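You operate a simulated robot arm through the tools that you are given. There is no shell and no other tool. Be economical: measure what you need, move in short steps, check, and stop when the job is done.

The job below is to be done with a simulated robot arm. You get a single attempt, and the scene is never put back.

Task
Take the small green-banded carton and leave it on the cream-legged table. Take the purple scoop and put it on the flat grey cover. Put the lot card that says "27" from the cream-legged table on the sorting table and the lot card marked "29" in the steel pan. Fetch the orange bottle and stand it on the brown sheet on the stores table. Take the orange stamp and leave it on the shelf on the tall auger. Close the left scale drawer. Take the small blue carton and put it in the wide pan. Take the long weight on the low shelf of the long rack and put it away on the shelf under the steel plate. Put the orange scoop on the top shelf of the white rack. Fetch the cardboard tube and stand it on top of the red tin. Take the small green cone and leave it on top of the blue reel on the top of the belt. Take the yellow-banded carton on the top of the belt and put it away on the test table. The order is free. Set down upright: small green-banded carton, lot card, orange bottle, orange stamp, small blue carton, long weight, cardboard tube, small green cone.

It is judged by the outcome, as a careful person would: the job done as asked, and still so three seconds after it is handed in. It fails if anything else is knocked over, pushed out of place, dropped, spilled or broken. A push-on lid holds only when it is set on centred and level and pressed home; a screw cap is set on level and turned clockwise until tight. Flat cloth is picked up by pressing the open fingertips on it (5 to 10 N) and closing them slowly along it; thin cloth reads only 2 to 8 mm in the jaws.

Robot
A 7-joint arm with a two-finger gripper on a trunk, on a base that drives. Base frame: it is fixed to the floor where the robot stands at the start and does not move with it; the origin is under the middle of the robot, x ahead of it, y to its left, z up. Lengths are in cm, angles in rad, forces in N, time in s.
With the tool pointing down near the work surface it reaches from about 10 to 42 cm from the robot's upright axis, wherever it stands. Its first joint turns from -2.496 to 2.496 rad. Places, roughly: blue reel (9x9x6 cm) [-160, 360, 50]; brown sheet (30x22x1 cm) [-640, 1070, 80]; cardboard tube (5x5x15 cm) [-170, 0, 90]; cream-legged table [240, 0, 70]; flat grey cover (22x24x1 cm) [50, 90, 80]; left scale drawer [-310, 620, 60]; long weight [-650, 225, 50]; lot card [225, 0, 75]; orange bottle (7x7x15 cm) [-630, 1190, 100]; orange scoop (7x22x6 cm) [-150, -30, 90]; orange stamp [-600, 1100, 75]; purple scoop (6x21x6 cm) [140, -10, 80]; red tin (7x7x8 cm) [-200, 0, 90]; shelf on the tall auger (38x17 cm) [-564, 698, 68]; shelf under the steel plate (29x20 cm) [152, 516, 50]; small blue carton (6x8x10 cm) [-410, 430, 90]; small green cone (8x8x15 cm) [-210, 360, 50]; small green-banded carton [50, 25, 75]; sorting table [80, 0, 80]; steel pan (11x11x3 cm) [230, 20, 70]; test table [-200, 70, 80]; top shelf of the white rack [-380, -40, 160]; wide pan (13x13x3 cm) [-380, 440, 90]; yellow-banded carton [-25, 350, 50]. Payload 1.47 kg.
The TCP is the grasp point between the finger pads, 1.6 cm short of the fingertips. In the tool frame z runs along the fingers and y along their closing line. The gripper opens to 8.7 cm. The gripper's body begins 5.5 cm behind the TCP.
Orientation is told as [roll, pitch, yaw] about the base's x, y, z axes, in that order, counted from this pose: with the fingers straight down and closing along the base's y, the tool's x points along the base's -x, its y along +y and its z along -z.

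Tools
- The arm moves only by the tool drive_tool. Its argument "deltas" is text: rows parted by semicolons, each of 7 numbers parted by spaces: the turn, a rotation vector about the base's x, y, z in rad, then the shift along the base's x, y, z in cm, then the closure, from 0 (fully open) to 1 (shut). In form: ax ay az dx dy dz grip; .... A call has 1 to 10 rows; each row is the pose to reach, as a shift and turn from the pose commanded when the call began. A row lasts 0.2 s, in which the tool goes at most 5 cm and 0.15 rad; a call with a longer step from one row to the next is refused whole, and so is a gripper value outside its range. Where a pose cannot be reached the arm comes as near as it can. A force on the tool above 40 N (or 10 N above the force at the start of the call, whichever is more), or a blocked arm, ends the call early, and 0.2 s more pass. The fingers move at their own pace (about 4.5 cm/s each) and stop on an object; they squeeze with about 25 N. The grip force told is the motor's: it shows also when the fingers shut on nothing. Time passes only in rows, and 0.2 s behind the last, so rows that repeat a pose let the fingers close. It gives the time, the measured TCP pose, the force on the tool (base axes), the opening and the grip force at its end, in the units of the frame above (readings bear some noise), with the torque about the TCP (base axes, N m) and any sound that the robot's microphone picked up.
- Cameras (640 x 400 px; columns grow to the right, rows downward): "scene" is now at [13.22, 2.74, 148.15]; the picture's right is [0.41, -0.91, 0.00], its down [-0.80, -0.36, -0.49] and it looks along [0.45, 0.20, -0.87] (base axes); focal length 262 px, centre (320, 200). "wrist" rides on the gripper at [7.3, 1.2, -9] in the tool frame; the picture's right is [-0.16, 0.99, 0.00], its down [-0.72, -0.12, -0.68] and it looks along [-0.67, -0.11, 0.73] (tool axes); focal length 247 px, centre (320, 200). There is no depth. A picture from a camera that has moved, and an enlarged one, comes with that camera's place and axes in the base frame and with its lens.
- get_image(camera): a new picture of that camera. The clock stands still meanwhile.
- slide_trunk(by): slides the trunk up (or, below 0, down) by that many cm; the arm and the scene camera ride with it, the base frame stays. It gives what a move gives, with no picture.
- drive_base(legs): drives the robot by 1 to 6 legs, each [ahead, left, turn to the left] in cm, cm and rad, along the robot's own axes; the way and the turn of a leg run together, so that a leg with both is an arc; at most 150 cm and 3.142 rad a leg. The arm and the cameras ride along, it lands a little off, and it stops where it bumps. It gives what a move gives.
- pan_tilt(pan, tilt): turns the head with the scene camera to pan (to the left, within 1.501 rad either way) and tilt (down, from -0.506 to 1.204), counted from straight ahead of the robot. It gives what a move gives.
- inspect(camera, box): a new picture of the part [left, top, right, bottom] of that camera's present view, enlarged. The clock stands still meanwhile.
- hand_in(): hands the job in; it is judged then, once.

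Go step by step. Nothing tells you exact positions but the pictures and the camera data: compare them with the known pose of the tool, close in by small moves and look again before you grip or let go. The budget is 577 turns and 360 pictures, counting those below and the enlarged ones. Unless the task says otherwise, let go and move clear before handing in.

The tools are called after "Call:" as a command line: name --argument value ..., lists and objects as JSON in quotes. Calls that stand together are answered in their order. drive_tool: Moves the arm, as the interface text tells. Its arguments: {"type":"object","properties":{"deltas":{"type":"string"}},"required":["deltas"]} The other tools are called the same way: slide_trunk (by) slides the trunk up or down; drive_base (legs) drives the base; pan_tilt (pan, tilt) turns the head that bears the scene camera; get_image (camera) takes a picture; inspect (camera, box) takes an enlarged picture of a part of a camera's view; hand_in () hands the job in.

At the start:

```text
time_s: 0.0
position: [21.83, 29.41, 111.06]
tcp_rot: [0.001, 0.0, 0.0]
wrist_force: [0.1, -0.1, 0.2]
torque: [0.01, 0.06, 0.0]
width: 8.69
grip_force: 0.2
trunk travel left (down, up): [-83.9, 40.1]
robot x, y, heading: [0.36, 0.16, 0.001]
head pan, tilt: [0.419, 1.061]
```

scene: 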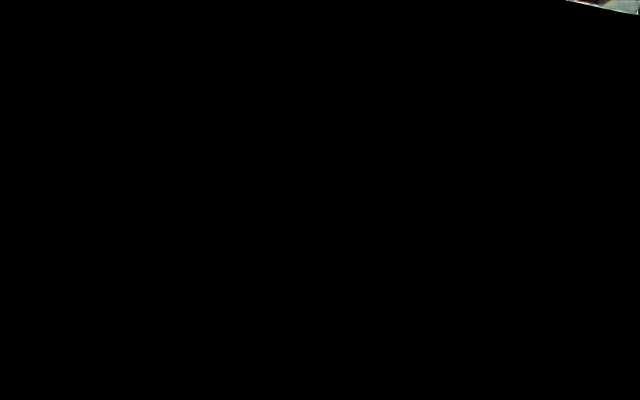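
wrist: 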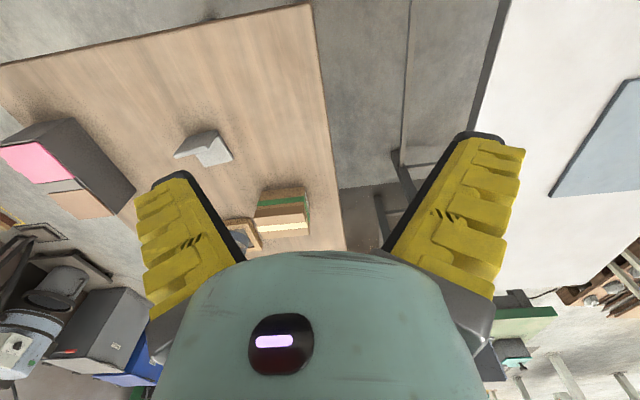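

The scene view is nearly black (the arm or something blocks it), while the wrist sees a table with the green-banded carton. I turn the head to look ahead.

Call:
pan_tilt --pan 0 --tilt 0.6

Call:
get_image --camera "scene"

```text
time_s: 0.9
position: [21.73, 29.46, 111.06]
tcp_rot: [0.001, -0.001, 0.001]
wrist_force: [0.4, -0.3, 0.7]
torque: [0.0, -0.03, 0.03]
width: 8.7
grip_force: 0.1
trunk travel left (down, up): [-83.9, 40.1]
robot x, y, heading: [0.23, 0.22, 0.0]
head pan, tilt: [0.0, 0.6]
```

```text
357 pictures are left
camera scene: at [16.05, 0.08, 151.76], right [0.0, -1.0, 0.0], down [-0.57, 0.0, -0.82], along [0.82, 0.0, -0.57], focal length 262 px, centre (320, 200)
```

scene: 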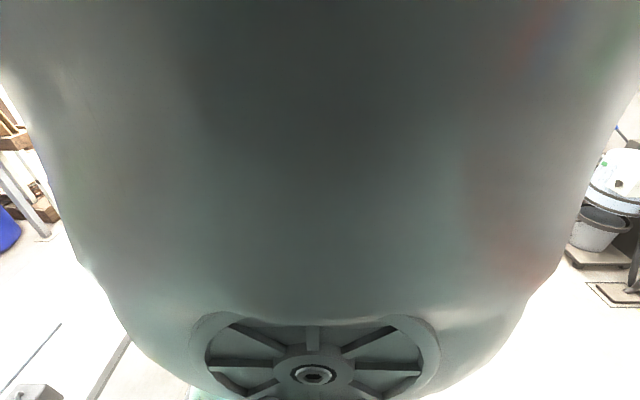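

The arm's upper link fills the view straight ahead. I look to both sides to see which directions are free.

Call:
pan_tilt --pan 1.2 --tilt 0.5

Call:
get_image --camera "scene"

Call:
pan_tilt --pan -1.0 --tilt 0.5

Call:
get_image --camera "scene"

```text
time_s: 2.3
position: [21.71, 29.45, 111.11]
tcp_rot: [0.001, -0.001, -0.001]
wrist_force: [0.2, 1.0, 0.0]
torque: [0.0, -0.01, 0.04]
width: 8.67
grip_force: 0.1
trunk travel left (down, up): [-83.9, 40.1]
robot x, y, heading: [-0.12, -0.29, -0.001]
head pan, tilt: [1.201, 0.499]
```

```text
356 pictures are left
camera scene: at [15.6, 3.64, 152.77], right [0.39, -0.92, 0.0], down [-0.43, -0.18, -0.88], along [0.81, 0.35, -0.47], focal length 262 px, centre (320, 200)
```

scene: 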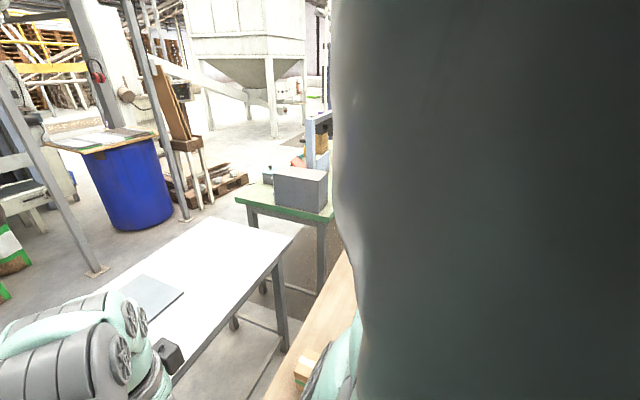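

```text
time_s: 4.4
position: [21.75, 29.44, 111.11]
tcp_rot: [-0.001, -0.001, 0.002]
wrist_force: [-0.1, -0.8, 0.0]
torque: [0.02, 0.0, 0.02]
width: 8.7
grip_force: 0.0
trunk travel left (down, up): [-83.9, 40.1]
robot x, y, heading: [0.26, 0.15, 0.002]
head pan, tilt: [-1.0, 0.499]
```

```text
355 pictures are left
camera scene: at [15.59, -3.53, 152.78], right [-0.39, -0.92, 0.0], down [-0.43, 0.18, -0.88], along [0.81, -0.35, -0.47], focal length 262 px, centre (320, 200)
```

scene: 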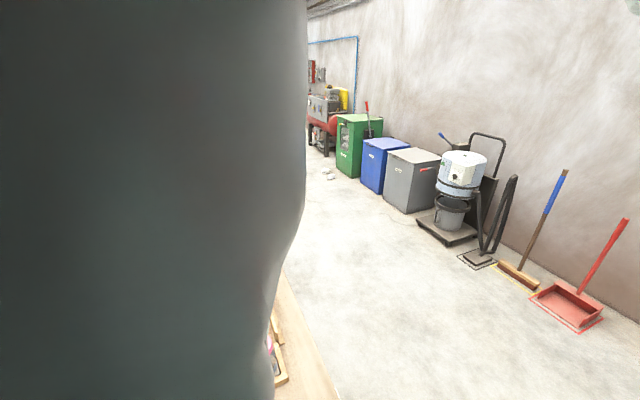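

The head view seems limited while the arm stands in front of it. I lower the tool some and look again with both cameras.

Call:
drive_tool --deltas "0 0 0 0 0 -5 0;0 0 0 0 0 -10 0;0 0 0 0 0 -15 0"

Call:
pan_tilt --pan 0.2 --tilt 0.8

Call:
get_image --camera "scene"

Call:
get_image --camera "wrist"

```text
time_s: 5.2
position: [21.91, 29.71, 96.19]
tcp_rot: [0.002, 0.001, -0.002]
wrist_force: [1.4, 0.6, 0.6]
torque: [-0.02, 0.0, 0.02]
width: 8.7
grip_force: 0.1
trunk travel left (down, up): [-83.9, 40.1]
robot x, y, heading: [0.22, 0.06, 0.0]
head pan, tilt: [-1.0, 0.499]
```

```text
time_s: 6.6
position: [21.99, 29.64, 96.2]
tcp_rot: [0.001, 0.0, 0.0]
wrist_force: [-0.1, 0.8, -0.4]
torque: [0.02, -0.01, -0.02]
width: 8.71
grip_force: 0.0
trunk travel left (down, up): [-83.9, 40.1]
robot x, y, heading: [-0.13, 0.17, -0.003]
head pan, tilt: [0.201, 0.799]
```

```text
354 pictures are left
camera scene: at [15.12, 1.67, 150.08], right [0.2, -0.98, 0.0], down [-0.7, -0.14, -0.7], along [0.68, 0.14, -0.72], focal length 262 px, centre (320, 200)
```

scene: 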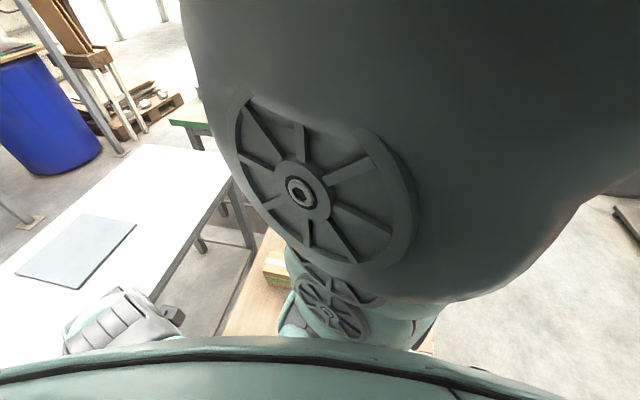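

```text
353 pictures are left
camera wrist: at [14.67, 30.89, 105.21], right [0.16, 0.99, 0.0], down [0.72, -0.12, 0.68], along [0.67, -0.11, -0.73], focal length 247 px, centre (320, 200)
```

wrist: 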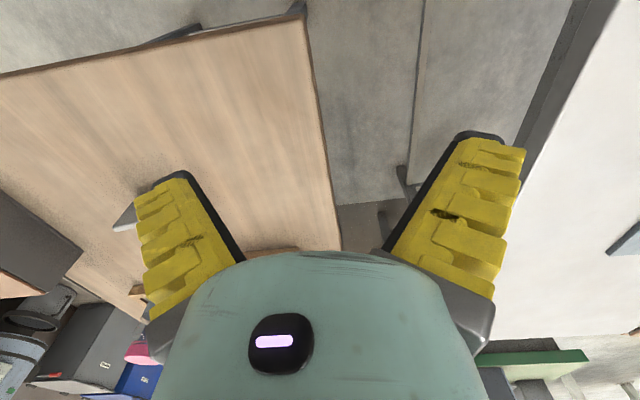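

The elbow stands before the head. Raising the trunk and lowering the tool relative to it should sink the elbow out of view.

Call:
slide_trunk --by 20

Call:
drive_tool --deltas "0 0 0 0 0 -5 0;0 0 0 0 0 -10 0;0 0 0 0 0 -15 0;0 0 0 0 0 -20 0;0 0 0 0 0 -24 0"

Call:
get_image --camera "scene"

```text
time_s: 8.8
position: [21.83, 29.57, 116.36]
tcp_rot: [0.0, 0.001, 0.001]
wrist_force: [0.1, -0.2, 0.4]
torque: [-0.01, 0.02, -0.01]
width: 8.7
grip_force: 0.1
trunk travel left (down, up): [-103.9, 20.1]
robot x, y, heading: [-0.09, -0.29, 0.001]
head pan, tilt: [0.201, 0.799]
```

```text
time_s: 9.9
position: [21.87, 27.4, 99.92]
tcp_rot: [0.003, 0.0, -0.004]
wrist_force: [0.0, -0.4, 0.2]
torque: [-0.04, 0.0, 0.0]
width: 8.69
grip_force: 0.1
out of reach, approached as far as the arm can: row 3, 4, 5
trunk travel left (down, up): [-103.9, 20.1]
robot x, y, heading: [-0.17, -0.26, 0.002]
head pan, tilt: [0.201, 0.799]
```

```text
352 pictures are left
camera scene: at [15.12, 1.68, 170.09], right [0.2, -0.98, 0.0], down [-0.7, -0.14, -0.7], along [0.68, 0.14, -0.72], focal length 262 px, centre (320, 200)
```

scene: 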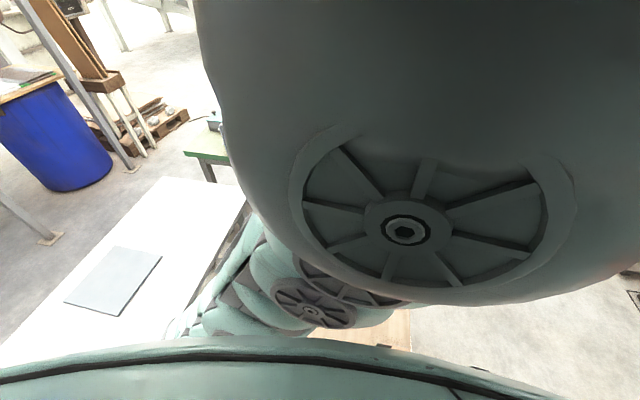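

The elbow always hides straight ahead, so I swing the arm to the left side and see how much the head sees then.

Call:
drive_tool --deltas "0 0 0.1 -4 2 5 0;0 0 0.2 -8 3.5 10 0;0 0 0.3 -12 5 15 0;0 0 0.4 -16 6.5 15 0;0 0 0.5 -20 7.5 15 0;0 0 0.6 -24 7.5 15 0;0 0 0.7 -28 7 15 0"

Call:
pan_tilt --pan 0 --tilt 0.7

Call:
get_image --camera "scene"

```text
refused: row 1 steps farther than a row can; nothing moved
```

```text
time_s: 10.7
position: [21.75, 27.32, 99.81]
tcp_rot: [0.0, -0.002, -0.001]
wrist_force: [0.0, 0.1, 0.4]
torque: [-0.01, -0.01, 0.02]
width: 8.7
grip_force: 0.1
trunk travel left (down, up): [-103.9, 20.1]
robot x, y, heading: [0.18, 0.24, 0.003]
head pan, tilt: [0.0, 0.7]
```

```text
351 pictures are left
camera scene: at [15.7, 0.08, 170.9], right [0.0, -1.0, 0.0], down [-0.64, 0.0, -0.76], along [0.76, 0.0, -0.64], focal length 262 px, centre (320, 200)
```

scene: 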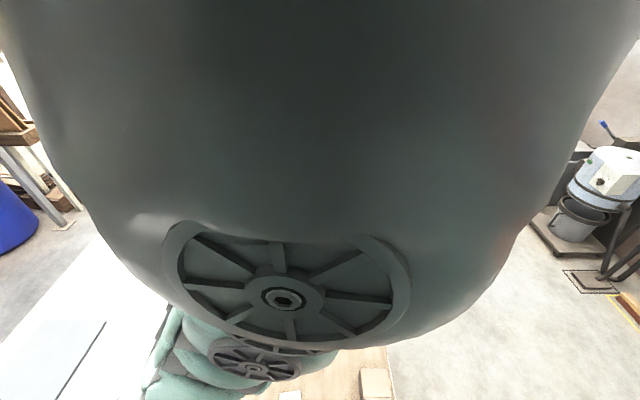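

The step was too long; I redo it with steps under 5 cm.

Call:
drive_tool --deltas "0 0 0.1 -2 1 4 0;0 0 0.2 -4 2 8 0;0 0 0.3 -7 3 11.5 0;0 0 0.4 -11 4.5 13 0;0 0 0.5 -15.5 6 13 0;0 0 0.6 -20 7 13 0;0 0 0.7 -24.8 7 13 0;0 0 0.8 -29.6 6 13 0"

Call:
get_image --camera "scene"

Call:
get_image --camera "wrist"

```text
time_s: 12.5
position: [-8.95, 26.51, 120.46]
tcp_rot: [0.003, 0.007, 0.795]
wrist_force: [-1.0, -3.0, -1.2]
torque: [0.24, -0.13, 0.02]
width: 8.69
grip_force: 0.0
out of reach, approached as far as the arm can: row 7, 8
trunk travel left (down, up): [-103.9, 20.1]
robot x, y, heading: [-0.13, 0.0, -0.001]
head pan, tilt: [0.0, 0.7]
```

```text
350 pictures are left
camera scene: at [15.65, 0.06, 170.92], right [0.0, -1.0, 0.0], down [-0.65, 0.0, -0.76], along [0.76, 0.0, -0.65], focal length 262 px, centre (320, 200)
```

scene: 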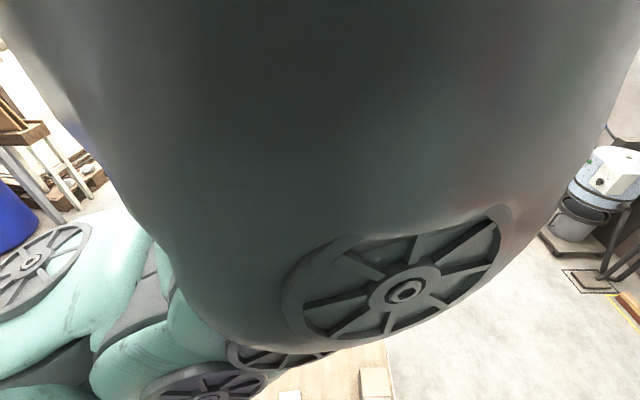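

```text
349 pictures are left
camera wrist: at [-14.8, 22.32, 129.49], right [-0.59, 0.8, 0.0], down [0.59, 0.44, 0.68], along [0.54, 0.4, -0.74], focal length 247 px, centre (320, 200)
```

wrist: 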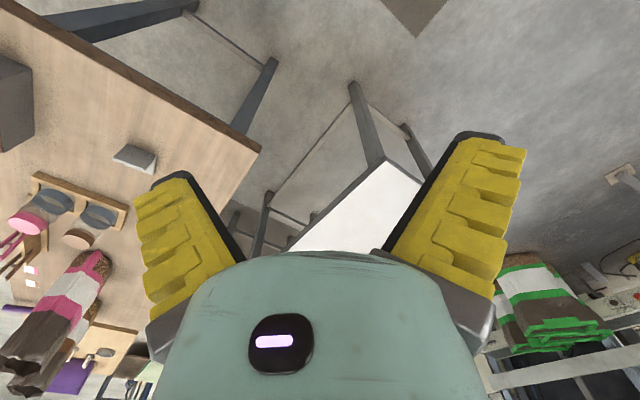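

The shoulder column itself stands ahead of the head. I test panning far left once more now the arm is moved.

Call:
pan_tilt --pan -1.4 --tilt 0.5

Call:
get_image --camera "scene"

```text
time_s: 14.0
position: [-8.59, 27.05, 120.18]
tcp_rot: [0.0, 0.007, 0.784]
wrist_force: [0.0, 0.2, -0.6]
torque: [0.02, 0.01, 0.01]
width: 8.7
grip_force: 0.1
trunk travel left (down, up): [-103.9, 20.1]
robot x, y, heading: [-0.21, -0.03, 0.005]
head pan, tilt: [-1.4, 0.499]
```

```text
348 pictures are left
camera scene: at [15.41, -2.78, 171.35], right [-0.33, -0.94, 0.0], down [-0.57, 0.2, -0.8], along [0.75, -0.26, -0.6], focal length 262 px, centre (320, 200)
```

scene: 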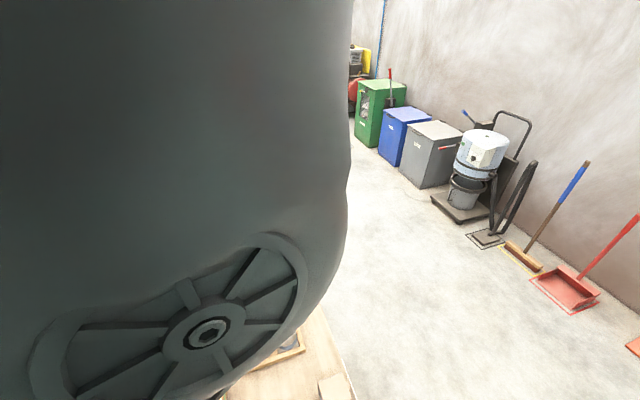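

The camera's axes lag behind the head reading; I take one more picture to see whether it caught up.

Call:
get_image --camera "scene"

Call:
pan_tilt --pan -1.4 --tilt 0.5

Call:
get_image --camera "scene"

```text
347 pictures are left
camera scene: at [15.41, -2.78, 171.35], right [-0.33, -0.94, 0.0], down [-0.57, 0.2, -0.8], along [0.75, -0.26, -0.6], focal length 262 px, centre (320, 200)
```

scene: 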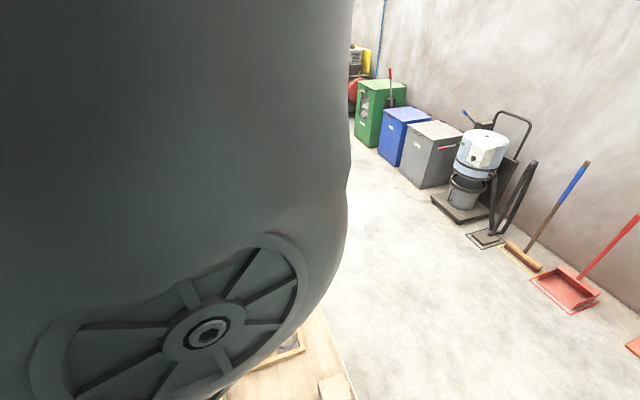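

```text
time_s: 14.6
position: [-8.51, 26.95, 120.3]
tcp_rot: [-0.001, 0.008, 0.785]
wrist_force: [0.2, 0.4, 0.4]
torque: [0.0, -0.03, 0.0]
width: 8.71
grip_force: 0.1
trunk travel left (down, up): [-103.9, 20.1]
robot x, y, heading: [0.1, -0.07, -0.0]
head pan, tilt: [-1.4, 0.499]
```

```text
346 pictures are left
camera scene: at [15.43, -2.77, 171.37], right [-0.33, -0.95, 0.0], down [-0.57, 0.2, -0.8], along [0.76, -0.26, -0.6], focal length 262 px, centre (320, 200)
```

scene: 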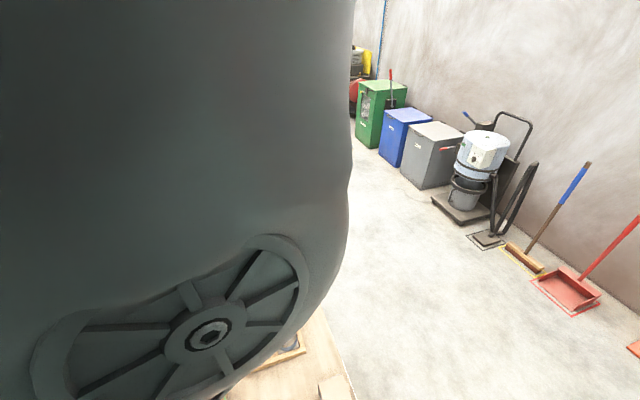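

The shoulder column physically blocks the head, so the wrist camera will be my main eye. I swing the tool forward and high for an overview of the sorting table.

Call:
drive_tool --deltas "0 0 -0.1 4.5 0 2 0;0 0 -0.2 9 1 4 0;0 0 -0.3 13.5 1.5 6 0;0 0 -0.4 18 1.5 8 0;0 0 -0.5 22.5 0 9 0;0 0 -0.6 27 -2 9 0;0 0 -0.7 31 -5 9 0;0 0 -0.78 34 -9 9 0;0 0 -0.78 36 -13 9 0;0 0 -0.78 38 -17 9 0"

Call:
get_image --camera "wrist"

```text
refused: row 2 steps farther than a row can; nothing moved
```

```text
345 pictures are left
camera wrist: at [-14.42, 22.8, 129.24], right [-0.58, 0.81, 0.0], down [0.6, 0.43, 0.68], along [0.55, 0.39, -0.74], focal length 247 px, centre (320, 200)
```

wrist: 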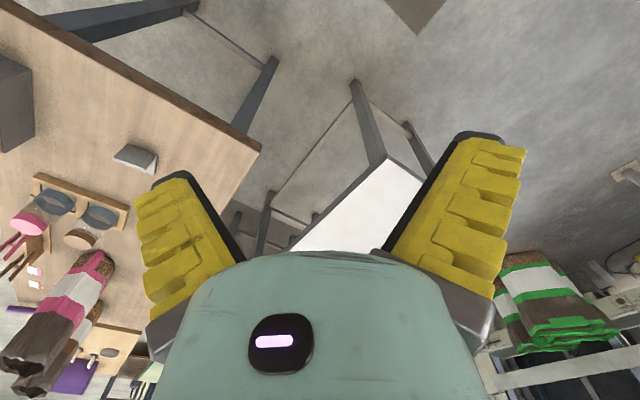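

A step was slightly long; repeating with shorter steps.

Call:
drive_tool --deltas "0 0 -0.1 4.2 0 1.5 0;0 0 -0.2 8.4 1 3 0;0 0 -0.3 12.6 1.5 4.5 0;0 0 -0.4 16.8 1.5 6 0;0 0 -0.5 21 0 7 0;0 0 -0.6 25.2 -2 7 0;0 0 -0.7 29 -5 7 0;0 0 -0.78 32 -8.5 7 0;0 0 -0.78 34 -12.5 7 0;0 0 -0.78 36 -16.5 7 0"

Call:
get_image --camera "wrist"

```text
time_s: 16.8
position: [28.52, 37.84, 125.02]
tcp_rot: [0.0, 0.002, 0.022]
wrist_force: [-0.9, 0.0, -0.5]
torque: [0.05, -0.01, -0.02]
width: 8.71
grip_force: 0.2
out of reach, approached as far as the arm can: row 3, 4, 5, 6, 7, 8, 9, 10
trunk travel left (down, up): [-103.9, 20.1]
robot x, y, heading: [-0.05, -0.19, 0.002]
head pan, tilt: [-1.4, 0.499]
```

```text
344 pictures are left
camera wrist: at [21.33, 38.97, 133.84], right [0.14, 0.99, 0.0], down [0.73, -0.1, 0.68], along [0.67, -0.09, -0.73], focal length 247 px, centre (320, 200)
```

wrist: 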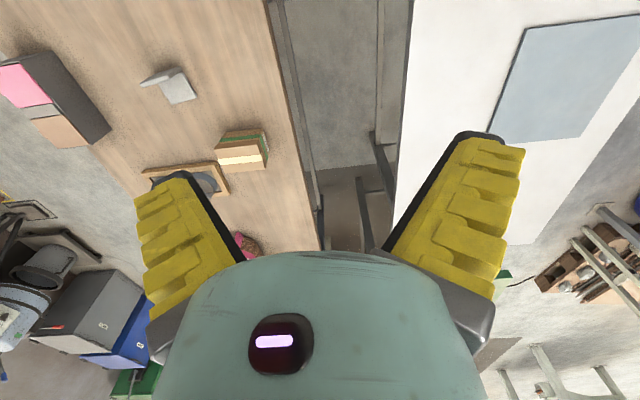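

The arm stalled at its outer limit on the left. I take a small move to see what the commanded pose is now.

Call:
drive_tool --deltas "0 0 0 0 0 0 0;0 0 0 0 0 0 0"

```text
time_s: 17.4
position: [28.72, 38.03, 124.97]
tcp_rot: [-0.001, 0.001, 0.022]
wrist_force: [-0.9, 0.3, -0.6]
torque: [0.02, -0.01, 0.02]
width: 8.7
grip_force: 0.0
trunk travel left (down, up): [-103.9, 20.1]
robot x, y, heading: [-0.2, 0.08, 0.0]
head pan, tilt: [-1.4, 0.499]
```

The commanded pose equals the actual one. Now step towards the middle.

Call:
drive_tool --deltas "0 0 0 -1 -4 0 0;0 0 0 -1 -8 0 0;0 0 0 -1 -12 0 0;0 0 0 0 -16 0 0;0 0 0 1 -20 0 0;0 0 0 2 -24 0 0;0 0 0 3 -28 0 0;0 0 0 4 -32 0 0"

Call:
get_image --camera "wrist"

Call:
get_image --camera "scene"

```text
time_s: 19.2
position: [48.61, 29.58, 124.9]
tcp_rot: [0.0, 0.002, 0.024]
wrist_force: [-0.9, -0.3, -0.5]
torque: [-0.06, -0.06, -0.02]
width: 8.69
grip_force: 0.0
out of reach, approached as far as the arm can: row 1, 2, 3, 4, 5, 6, 7, 8
trunk travel left (down, up): [-103.9, 20.1]
robot x, y, heading: [0.47, 0.03, -0.001]
head pan, tilt: [-1.4, 0.499]
```

```text
343 pictures are left
camera wrist: at [41.27, 30.65, 133.84], right [0.13, 0.99, 0.0], down [0.73, -0.1, 0.68], along [0.67, -0.09, -0.73], focal length 247 px, centre (320, 200)
```

wrist: 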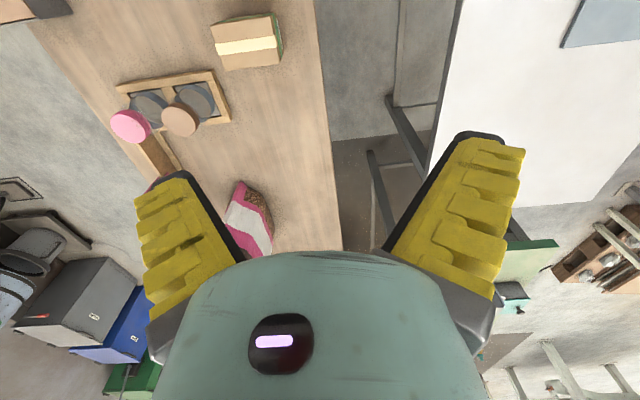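

```text
342 pictures are left
camera scene: at [15.56, -3.72, 173.06], right [-0.41, -0.91, 0.0], down [-0.4, 0.18, -0.9], along [0.82, -0.37, -0.44], focal length 262 px, centre (320, 200)
```

scene: 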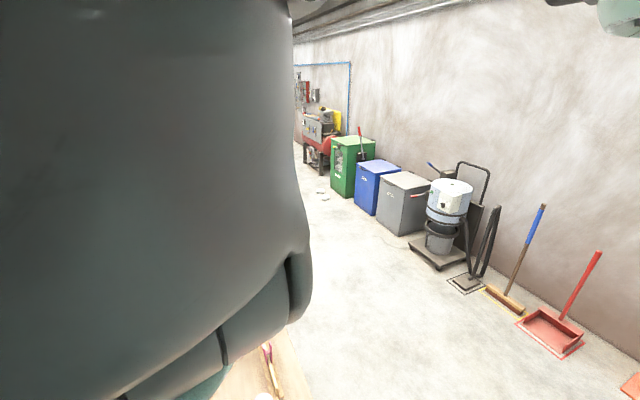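

The arm stretches outward at this height instead of coming in. I try lowering and see if it becomes free.

Call:
drive_tool --deltas "0 0 0 0 0 -4 0;0 0 0 0 0 -8 0;0 0 0 -4 0 -8 0;0 0 0 -8 0 -8 0"

```text
time_s: 20.2
position: [39.47, 29.29, 117.19]
tcp_rot: [0.001, 0.001, 0.021]
wrist_force: [-0.6, 0.3, 0.8]
torque: [0.02, 0.03, 0.0]
width: 8.67
grip_force: 0.1
trunk travel left (down, up): [-103.9, 20.1]
robot x, y, heading: [-0.01, -0.09, -0.001]
head pan, tilt: [-1.4, 0.499]
```

That works. Now move to the right in steps.

Call:
drive_tool --deltas "0 0 0 0 -4 0 0;0 0 0 0 -8 0 0;0 0 0 0 -12 0 0;0 0 0 0 -16 0 0;0 0 0 0 -20 0 0;0 0 0 0 -24 0 0;0 0 0 0 -28 0 0"

Call:
get_image --camera "wrist"

Call:
get_image --camera "scene"

```text
time_s: 21.8
position: [48.56, 5.05, 109.15]
tcp_rot: [0.002, 0.003, 0.022]
wrist_force: [-0.9, 0.4, -0.4]
torque: [-0.05, 0.0, -0.01]
width: 8.71
grip_force: 0.1
out of reach, approached as far as the arm can: row 1, 2, 3, 4, 5, 6, 7
trunk travel left (down, up): [-103.9, 20.1]
robot x, y, heading: [-0.34, 0.15, -0.0]
head pan, tilt: [-1.4, 0.499]
```

```text
341 pictures are left
camera wrist: at [41.36, 6.19, 118.18], right [0.14, 0.99, 0.0], down [0.73, -0.1, 0.68], along [0.67, -0.09, -0.73], focal length 247 px, centre (320, 200)
```

wrist: 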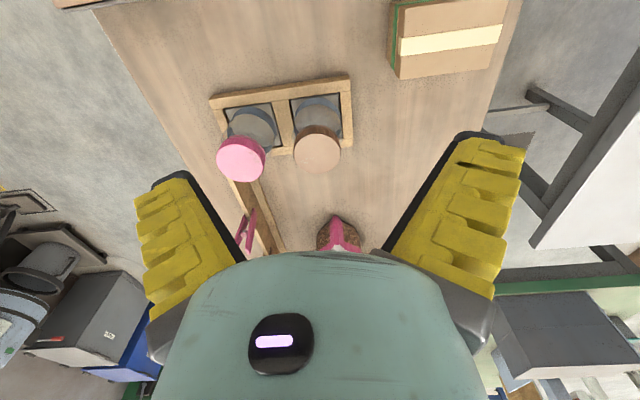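

```text
340 pictures are left
camera scene: at [15.57, -3.73, 173.08], right [-0.41, -0.91, 0.0], down [-0.4, 0.18, -0.9], along [0.82, -0.37, -0.44], focal length 262 px, centre (320, 200)
```

scene: 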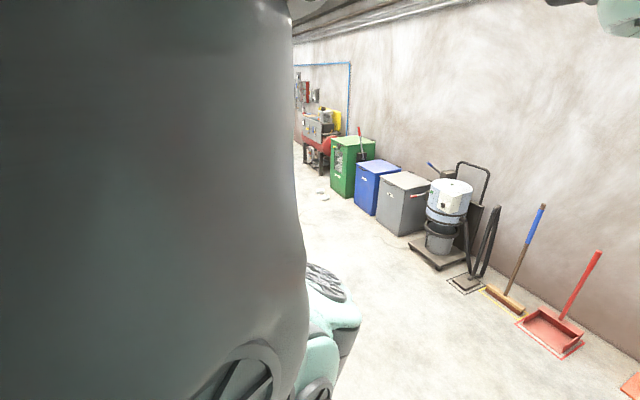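

I see the sorting table with a jar rack, the bag and the green-banded carton near (51, 24). The reach is better with the trunk lower, so I move the tool back above the carton side and lower the trunk.

Call:
drive_tool --deltas "0 0 0 -2 4 1 0;0 0 0 -4 8 2 0;0 0 0 -5 12 3 0;0 0 0 -6 16 4 0;0 0 0 -6 19 4 0"

Call:
slide_trunk --by -20

Call:
get_image --camera "wrist"

```text
time_s: 23.0
position: [42.53, 24.26, 113.61]
tcp_rot: [0.002, 0.0, 0.021]
wrist_force: [-0.1, -0.2, 0.4]
torque: [0.0, -0.01, 0.0]
width: 8.69
grip_force: 0.0
out of reach, approached as far as the arm can: row 1, 2, 3, 4
trunk travel left (down, up): [-103.9, 20.1]
robot x, y, heading: [-0.36, -0.04, 0.001]
head pan, tilt: [-1.4, 0.499]
```

```text
time_s: 25.2
position: [42.61, 24.22, 93.57]
tcp_rot: [0.0, 0.0, 0.021]
wrist_force: [0.5, 0.6, 0.1]
torque: [0.0, -0.01, -0.06]
width: 8.71
grip_force: 0.0
trunk travel left (down, up): [-83.9, 40.1]
robot x, y, heading: [0.21, -0.43, -0.004]
head pan, tilt: [-1.4, 0.499]
```

```text
339 pictures are left
camera wrist: at [35.32, 25.28, 102.5], right [0.14, 0.99, 0.0], down [0.73, -0.1, 0.68], along [0.67, -0.09, -0.73], focal length 247 px, centre (320, 200)
```

wrist: 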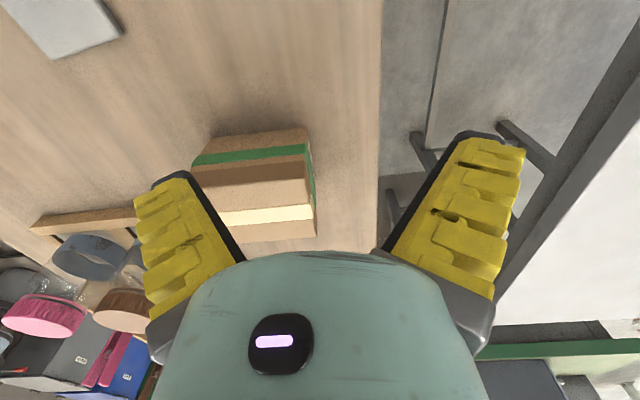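

The carton is ahead-right of the tool. I enlarge it to read its shape.

Call:
inspect --camera "wrist" --box '[150, 100, 350, 250]'

```text
2.67 times, centred on (250, 175) of wrist
camera zoom: at [35.32, 25.28, 102.5], right [0.14, 0.99, 0.0], down [0.73, -0.1, 0.68], along [0.67, -0.09, -0.73], focal length 659 px, centre (507, 267)
```

zoom: 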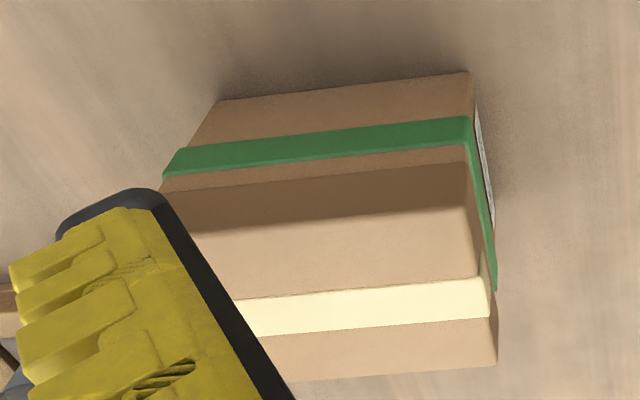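

I need the scale (table height), so I shift the tool sideways and take a second view for parallax.

Call:
drive_tool --deltas "0 0 0 -2 -4 0 0;0 0 0 -4 -8 0 0;0 0 0 -6 -12 0 0"

Call:
get_image --camera "wrist"

```text
time_s: 26.0
position: [40.33, 18.1, 89.26]
tcp_rot: [-0.002, 0.002, 0.019]
wrist_force: [0.3, 0.1, 0.0]
torque: [-0.01, -0.02, 0.02]
width: 8.71
grip_force: 0.1
out of reach, approached as far as the arm can: row 1, 2, 3
trunk travel left (down, up): [-83.9, 40.1]
robot x, y, heading: [-0.01, 0.09, -0.001]
head pan, tilt: [-1.4, 0.499]
```

```text
337 pictures are left
camera wrist: at [33.06, 19.14, 98.26], right [0.14, 0.99, 0.0], down [0.73, -0.1, 0.68], along [0.67, -0.09, -0.73], focal length 247 px, centre (320, 200)
```

wrist: 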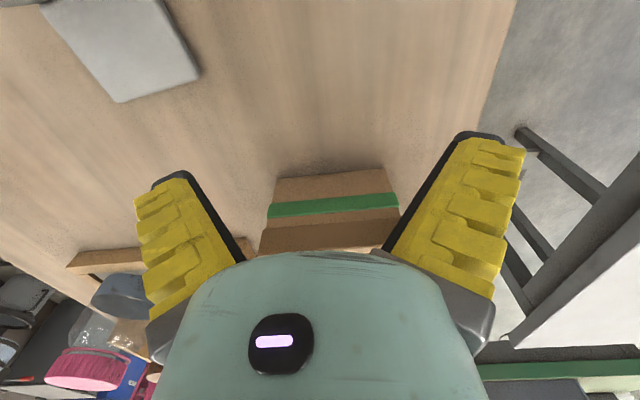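

By triangulation the table top is at z≈80.7 and the carton about 10×9×5 cm at (51, 18). I bring the open fingers just above it to compare widths directly.

Call:
drive_tool --deltas "0 0 0 0 0 3 0;0 0 0 4 0 4 0;0 0 0 8 0 4 0;0 0 0 10.5 0 4 0"

Call:
get_image --camera "wrist"

```text
time_s: 27.0
position: [50.59, 17.68, 93.17]
tcp_rot: [0.0, 0.001, 0.022]
wrist_force: [0.0, 0.0, -0.3]
torque: [0.01, -0.04, 0.01]
width: 8.69
grip_force: 0.0
out of reach, approached as far as the arm can: row 1, 2
trunk travel left (down, up): [-83.9, 40.1]
robot x, y, heading: [-0.12, -0.13, 0.003]
head pan, tilt: [-1.4, 0.499]
```

```text
336 pictures are left
camera wrist: at [43.27, 18.92, 102.12], right [0.14, 0.99, 0.0], down [0.73, -0.1, 0.68], along [0.67, -0.09, -0.73], focal length 247 px, centre (320, 200)
```

wrist: 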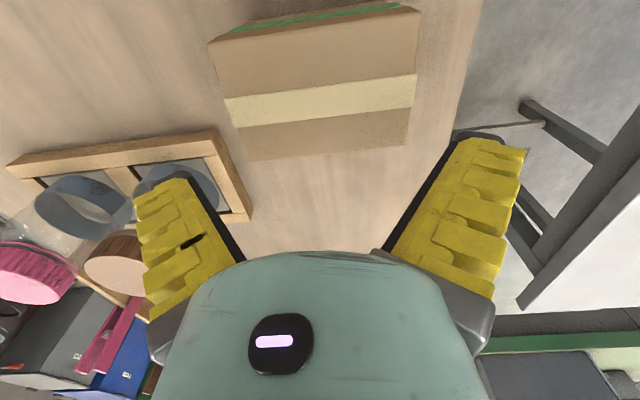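

Better triangulation over the top face gives the carton 9.4 (y) × 6.5 (x) × 8.3 high, centre (48.2, 18.2), top z≈89. I turn the gripper to close along x and re-centre above it.

Call:
drive_tool --deltas "0 0 0.15 0 0 0.8 0;0 0 0.3 -0.5 0 1 0;0 0 0.45 -1 0 1 0;0 0 0.6 -1.5 0 1 0;0 0 0.75 -2 0.3 1 0;0 0 0.9 -2.3 0.5 1 0;0 0 1.05 -2.3 0.5 1 0;0 0 1.2 -2.3 0.5 1 0;0 0 1.35 -2.3 0.5 1 0;0 0 1.5 -2.3 0.5 1 0"

Call:
drive_tool --deltas "0 0 0.05 0 0 0 0"

Call:
get_image --camera "wrist"

```text
time_s: 29.2
position: [48.32, 18.36, 94.2]
tcp_rot: [-0.001, -0.002, 1.526]
wrist_force: [-0.3, -0.5, 0.0]
torque: [0.0, 0.0, -0.01]
width: 8.71
grip_force: 0.0
trunk travel left (down, up): [-83.9, 40.1]
robot x, y, heading: [0.18, 0.11, 0.0]
head pan, tilt: [-1.4, 0.499]
```

```text
time_s: 29.6
position: [48.24, 18.45, 94.16]
tcp_rot: [0.0, 0.001, 1.574]
wrist_force: [0.4, 0.9, -1.0]
torque: [0.01, -0.01, -0.01]
width: 8.7
grip_force: 0.1
trunk travel left (down, up): [-83.9, 40.1]
robot x, y, heading: [-0.04, -0.1, -0.0]
head pan, tilt: [-1.4, 0.499]
```

```text
335 pictures are left
camera wrist: at [47.15, 11.22, 103.13], right [-0.99, 0.16, 0.0], down [0.12, 0.72, 0.68], along [0.11, 0.67, -0.73], focal length 247 px, centre (320, 200)
```

wrist: 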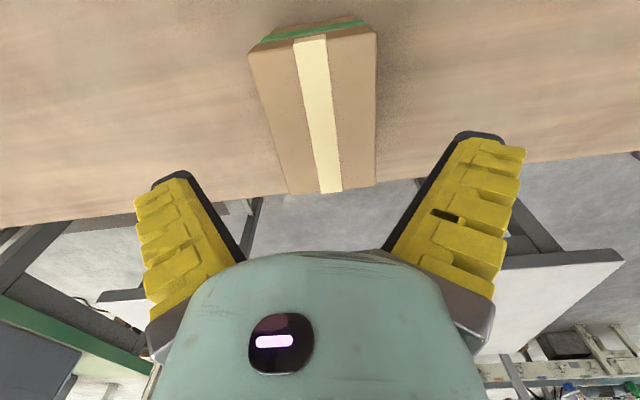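

The carton is centred between the fingers (centre ≈(48.1, 18.4)). I descend with the trunk and grip.

Call:
slide_trunk --by -8.5

Call:
drive_tool --deltas "0 0 0 0 0 0 1;0 0 0 0 0 0 1;0 0 0 0 0 0 1;0 0 0 0 0 0 1"

Call:
get_image --camera "wrist"

```text
time_s: 30.8
position: [48.57, 18.48, 85.86]
tcp_rot: [-0.002, -0.001, 1.57]
wrist_force: [-0.8, -0.1, 24.2]
torque: [-0.04, 0.24, -0.03]
width: 9.05
grip_force: 0.1
trunk travel left (down, up): [-75.4, 48.6]
robot x, y, heading: [-0.03, -0.25, 0.004]
head pan, tilt: [-1.4, 0.499]
```

```text
time_s: 31.8
position: [48.53, 18.43, 85.76]
tcp_rot: [0.0, 0.001, 1.571]
wrist_force: [-6.7, -1.0, 35.1]
torque: [0.11, 0.33, -0.13]
width: 7.16
grip_force: 24.4
trunk travel left (down, up): [-75.4, 48.6]
robot x, y, heading: [-0.03, -0.2, 0.002]
head pan, tilt: [-1.4, 0.499]
```

```text
334 pictures are left
camera wrist: at [47.29, 11.32, 94.76], right [-0.99, 0.16, 0.0], down [0.12, 0.72, 0.68], along [0.11, 0.67, -0.73], focal length 247 px, centre (320, 200)
```

wrist: 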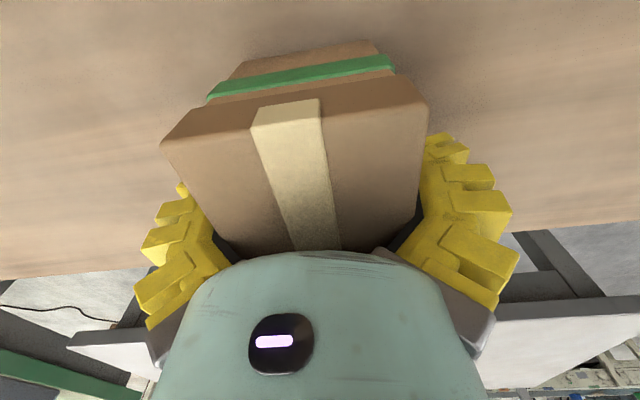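

Gripped at 7.2 cm with some upward contact force. I lift with the trunk and check.

Call:
slide_trunk --by 1

Call:
slide_trunk --by 14

Call:
get_image --camera "wrist"

```text
time_s: 32.4
position: [48.16, 18.29, 86.57]
tcp_rot: [0.002, 0.0, 1.571]
wrist_force: [0.5, 0.7, -2.5]
torque: [-0.02, -0.06, -0.01]
width: 7.05
grip_force: 24.8
trunk travel left (down, up): [-76.4, 47.6]
robot x, y, heading: [-0.21, -0.16, -0.005]
head pan, tilt: [-1.4, 0.499]
```

```text
time_s: 34.0
position: [48.1, 18.4, 100.64]
tcp_rot: [0.002, 0.0, 1.571]
wrist_force: [-0.7, 0.3, -2.4]
torque: [0.01, -0.03, 0.01]
width: 7.05
grip_force: 24.6
trunk travel left (down, up): [-90.4, 33.6]
robot x, y, heading: [-0.17, -0.03, 0.0]
head pan, tilt: [-1.4, 0.499]
```

```text
333 pictures are left
camera wrist: at [47.12, 11.21, 109.61], right [-0.99, 0.16, 0.0], down [0.12, 0.72, 0.68], along [0.11, 0.67, -0.73], focal length 247 px, centre (320, 200)
```

wrist: 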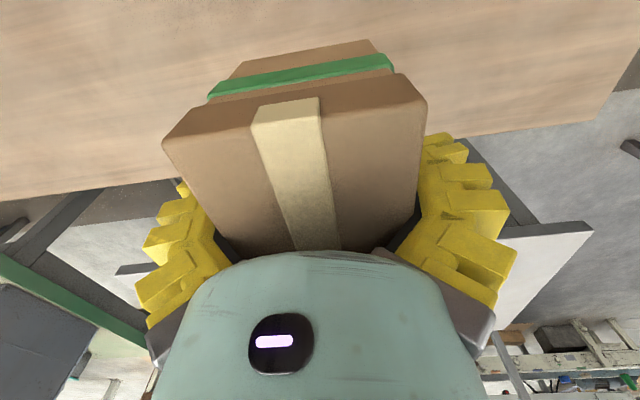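

The carton is held securely (bottom about 6–7 cm below TCP). I back out, go right into the free lane, drive to x≈235 and turn to face the cream-legged table.

Call:
drive_base --legs '[[-45, 0, 0], [0, -85, 0], [150, 0, 0], [130, 0, 0], [0, 0, 1.571]]'

Call:
get_image --camera "wrist"

Call:
get_image --camera "scene"

```text
time_s: 58.0
position: [221.7, -46.52, 100.7]
tcp_rot: [0.002, -0.001, 3.083]
wrist_force: [-0.7, 0.1, -2.3]
torque: [-0.01, 0.03, 0.02]
width: 7.1
grip_force: 24.8
trunk travel left (down, up): [-90.4, 33.6]
robot x, y, heading: [236.93, -95.21, 1.512]
head pan, tilt: [-1.4, 0.499]
```

```text
332 pictures are left
camera wrist: at [228.94, -47.92, 109.62], right [-0.21, -0.98, 0.0], down [-0.72, 0.16, 0.68], along [-0.66, 0.15, -0.73], focal length 247 px, centre (320, 200)
```

wrist: 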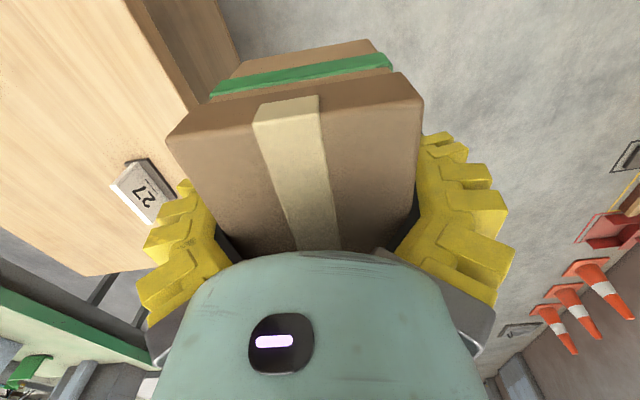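

```text
331 pictures are left
camera scene: at [246.96, -87.57, 159.17], right [0.11, -0.99, 0.0], down [-0.48, -0.05, -0.88], along [0.87, 0.1, -0.48], focal length 262 px, centre (320, 200)
```

scene: 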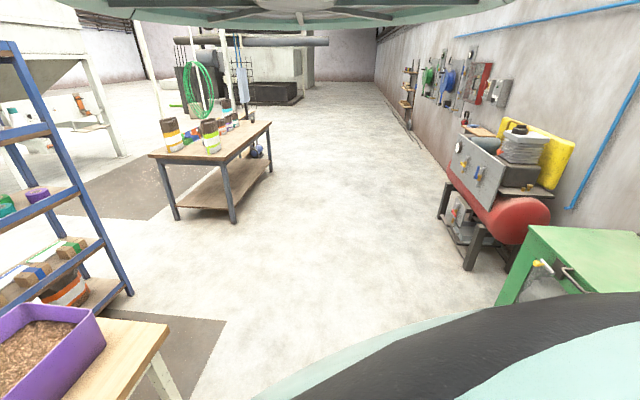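

The head is free in this arm pose. I turn to heading 90° exactly and look at the cream-legged table with the head.

Call:
pan_tilt --pan 0.3 --tilt 0.6

Call:
get_image --camera "scene"

Call:
pan_tilt --pan -0.5 --tilt 0.7

Call:
get_image --camera "scene"

```text
time_s: 59.7
position: [221.66, -46.49, 100.63]
tcp_rot: [0.002, 0.0, 3.084]
wrist_force: [0.5, 0.2, -1.9]
torque: [-0.01, -0.01, -0.01]
width: 7.14
grip_force: 25.4
trunk travel left (down, up): [-90.4, 33.6]
robot x, y, heading: [237.17, -95.56, 1.515]
head pan, tilt: [0.3, 0.6]
```

```text
330 pictures are left
camera scene: at [245.67, -83.97, 158.9], right [0.51, -0.86, 0.0], down [-0.43, -0.26, -0.86], along [0.74, 0.44, -0.5], focal length 262 px, centre (320, 200)
```

scene: 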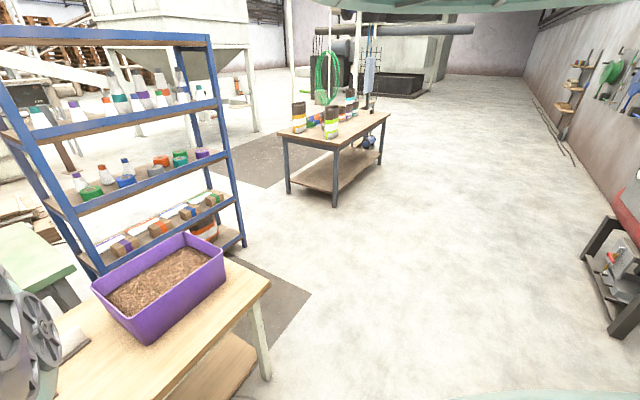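

```text
time_s: 60.8
position: [221.59, -46.45, 100.58]
tcp_rot: [0.001, 0.002, 3.085]
wrist_force: [-0.4, 0.2, -1.5]
torque: [-0.05, 0.0, 0.02]
width: 7.12
grip_force: 25.2
trunk travel left (down, up): [-90.4, 33.6]
robot x, y, heading: [237.29, -95.47, 1.514]
head pan, tilt: [-0.499, 0.7]
```

```text
329 pictures are left
camera scene: at [245.47, -84.09, 158.13], right [0.51, -0.86, 0.0], down [-0.5, -0.3, -0.82], along [0.7, 0.42, -0.58], focal length 262 px, centre (320, 200)
```

scene: 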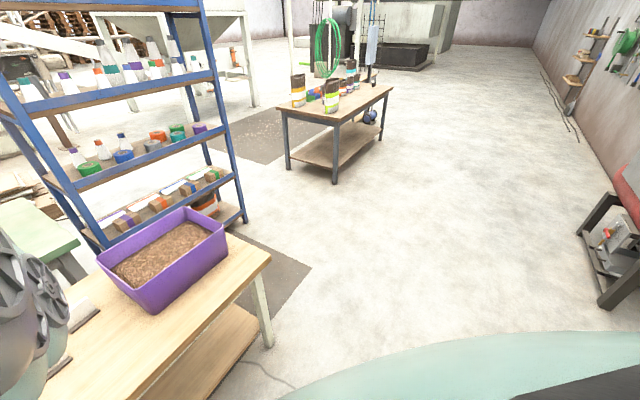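

The head jams against the arm again, but I see the cream table: tub at its far right end, near edge y≈-26, right end x≈300. I rotate the tool to look along +y with the wrist camera.

Call:
drive_tool --deltas "0 0 -0.15 1 0 0 1;0 0 -0.3 3 0 0 1;0 0 -0.45 5 0 0 1;0 0 -0.6 7 0 0 1;0 0 -0.75 8 0 0 1;0 0 -0.9 9 0 0 1;0 0 -1.05 9 0 0 1;0 0 -1.2 9 0 0 1;0 0 -1.35 9 0 0 1;0 0 -1.5 9 0 0 1"

Call:
get_image --camera "wrist"

```text
time_s: 63.0
position: [230.25, -44.77, 98.67]
tcp_rot: [0.0, 0.001, 1.582]
wrist_force: [-0.5, 0.3, -1.2]
torque: [0.02, 0.01, -0.02]
width: 7.13
grip_force: 25.7
out of reach, approached as far as the arm can: row 1, 2, 3, 4, 5, 6, 7, 8, 9, 10
trunk travel left (down, up): [-90.4, 33.6]
robot x, y, heading: [237.3, -95.68, 1.509]
head pan, tilt: [-0.499, 0.7]
```

```text
328 pictures are left
camera wrist: at [229.14, -51.98, 107.64], right [-0.99, 0.15, 0.0], down [0.11, 0.73, 0.68], along [0.1, 0.67, -0.73], focal length 247 px, centre (320, 200)
```

wrist: 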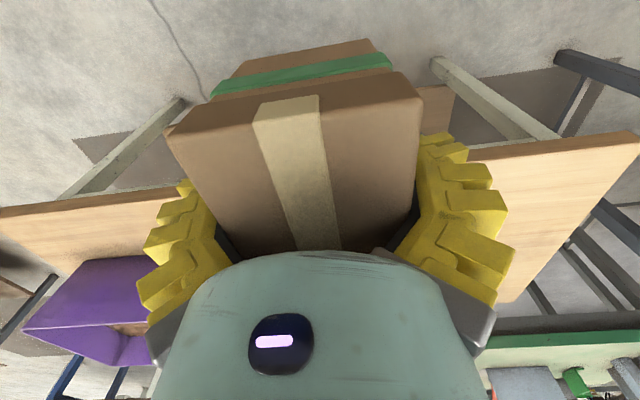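

The carton hides the middle of the table. I shift the base right to see the spot around x≈230 before placing.

Call:
drive_base --legs '[[0, -28, 0.06]]'

Call:
get_image --camera "wrist"

```text
time_s: 65.0
position: [254.99, -46.04, 98.73]
tcp_rot: [0.0, 0.001, 1.646]
wrist_force: [0.0, -0.5, -1.4]
torque: [-0.02, -0.01, 0.0]
width: 7.13
grip_force: 24.8
trunk travel left (down, up): [-90.4, 33.6]
robot x, y, heading: [265.28, -96.21, 1.578]
head pan, tilt: [-0.499, 0.7]
```

```text
327 pictures are left
camera wrist: at [254.34, -53.32, 107.64], right [-1.0, 0.08, 0.0], down [0.06, 0.73, 0.68], along [0.06, 0.68, -0.73], focal length 247 px, centre (320, 200)
```

wrist: 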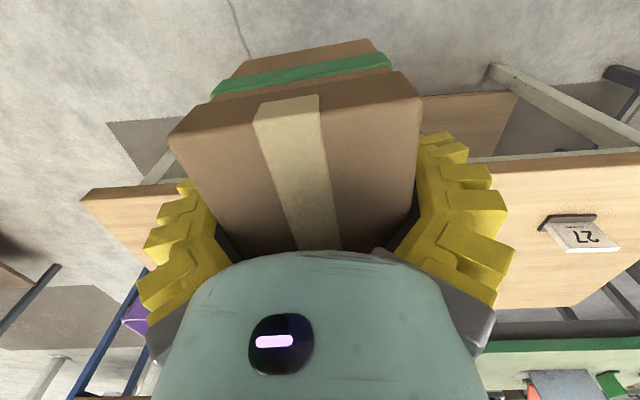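

Card "27" is at about (209, -14). I turn the tool a bit more to the left to see the hidden patch.

Call:
drive_tool --deltas "0 0 0.15 0 0 0 1;0 0 0.3 0 0 0 1;0 0 0.45 0 0 0 1;0 0 0.6 0 0 0 1;0 0 0.75 0 0 0 1"

Call:
get_image --camera "wrist"

```text
time_s: 66.2
position: [254.88, -46.01, 98.52]
tcp_rot: [0.0, 0.003, 2.4]
wrist_force: [0.4, 0.7, -1.9]
torque: [0.03, -0.03, -0.02]
width: 7.13
grip_force: 25.1
trunk travel left (down, up): [-90.4, 33.6]
robot x, y, heading: [265.03, -96.44, 1.573]
head pan, tilt: [-0.499, 0.7]
```

```text
326 pictures are left
camera wrist: at [259.47, -51.75, 107.62], right [-0.78, -0.62, 0.0], down [-0.46, 0.57, 0.68], along [-0.42, 0.53, -0.73], focal length 247 px, centre (320, 200)
```

wrist: 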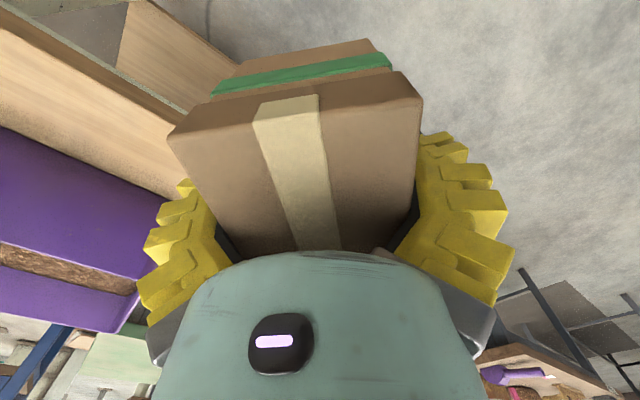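

I still can't see the patch. I drive left so the head camera (stuck looking right-forward) views the whole table.

Call:
drive_base --legs '[[0, 95, 0]]'

Call:
get_image --camera "scene"

```text
time_s: 71.1
position: [160.42, -47.24, 98.68]
tcp_rot: [0.0, 0.001, 2.407]
wrist_force: [0.0, 0.1, -1.7]
torque: [0.04, -0.02, 0.02]
width: 7.17
grip_force: 24.7
trunk travel left (down, up): [-90.4, 33.6]
robot x, y, heading: [171.39, -97.54, 1.588]
head pan, tilt: [-0.499, 0.7]
```

```text
325 pictures are left
camera scene: at [178.35, -85.5, 157.35], right [0.58, -0.82, 0.0], down [-0.53, -0.37, -0.76], along [0.62, 0.44, -0.65], focal length 262 px, centre (320, 200)
```

scene: 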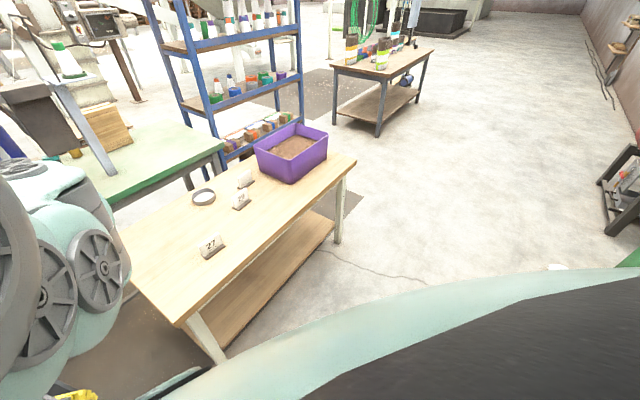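

Excellent view of the cream table: card 27, two other cards, the pan and the tub. I enlarge it.

Call:
inspect --camera "scene" --box '[130, 110, 370, 260]'

```text
2.67 times, centred on (250, 185) of scene
camera zoom: at [178.35, -85.5, 157.35], right [0.58, -0.82, 0.0], down [-0.53, -0.37, -0.76], along [0.62, 0.44, -0.65], focal length 698 px, centre (507, 240)
```

zoom: 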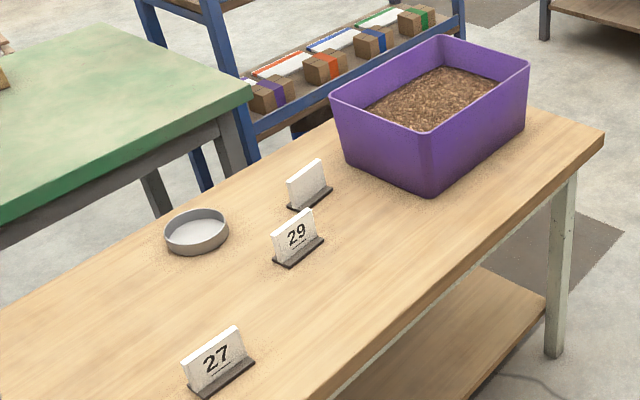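

The free spot at about (245, -19) is clear of the cards (27 at (207,-13), 29 at (233,-1)) and the tub (x≥258). I drive right, square the tool and look.

Call:
drive_base --legs '[[0, -84.6, -0.017]]'

Call:
drive_tool --deltas "0 0 -0.14 0 0 0 1;0 0 -0.28 0 0 0 1;0 0 -0.42 0 0 0 1;0 0 -0.56 0 0 0 1;0 0 -0.7 0 0 0 1;0 0 -0.83 0 0 0 1"

```text
time_s: 75.6
position: [246.91, -46.58, 98.66]
tcp_rot: [-0.002, 0.002, 2.379]
wrist_force: [-0.4, 0.7, -2.1]
torque: [0.04, 0.01, 0.04]
width: 7.17
grip_force: 25.1
trunk travel left (down, up): [-90.4, 33.6]
robot x, y, heading: [256.1, -97.2, 1.556]
head pan, tilt: [-0.499, 0.7]
```

```text
time_s: 77.0
position: [246.9, -46.76, 98.59]
tcp_rot: [0.001, 0.002, 1.548]
wrist_force: [-0.3, 0.2, -1.8]
torque: [0.01, 0.0, 0.02]
width: 7.13
grip_force: 24.6
trunk travel left (down, up): [-90.4, 33.6]
robot x, y, heading: [256.14, -96.96, 1.557]
head pan, tilt: [-0.499, 0.7]
```

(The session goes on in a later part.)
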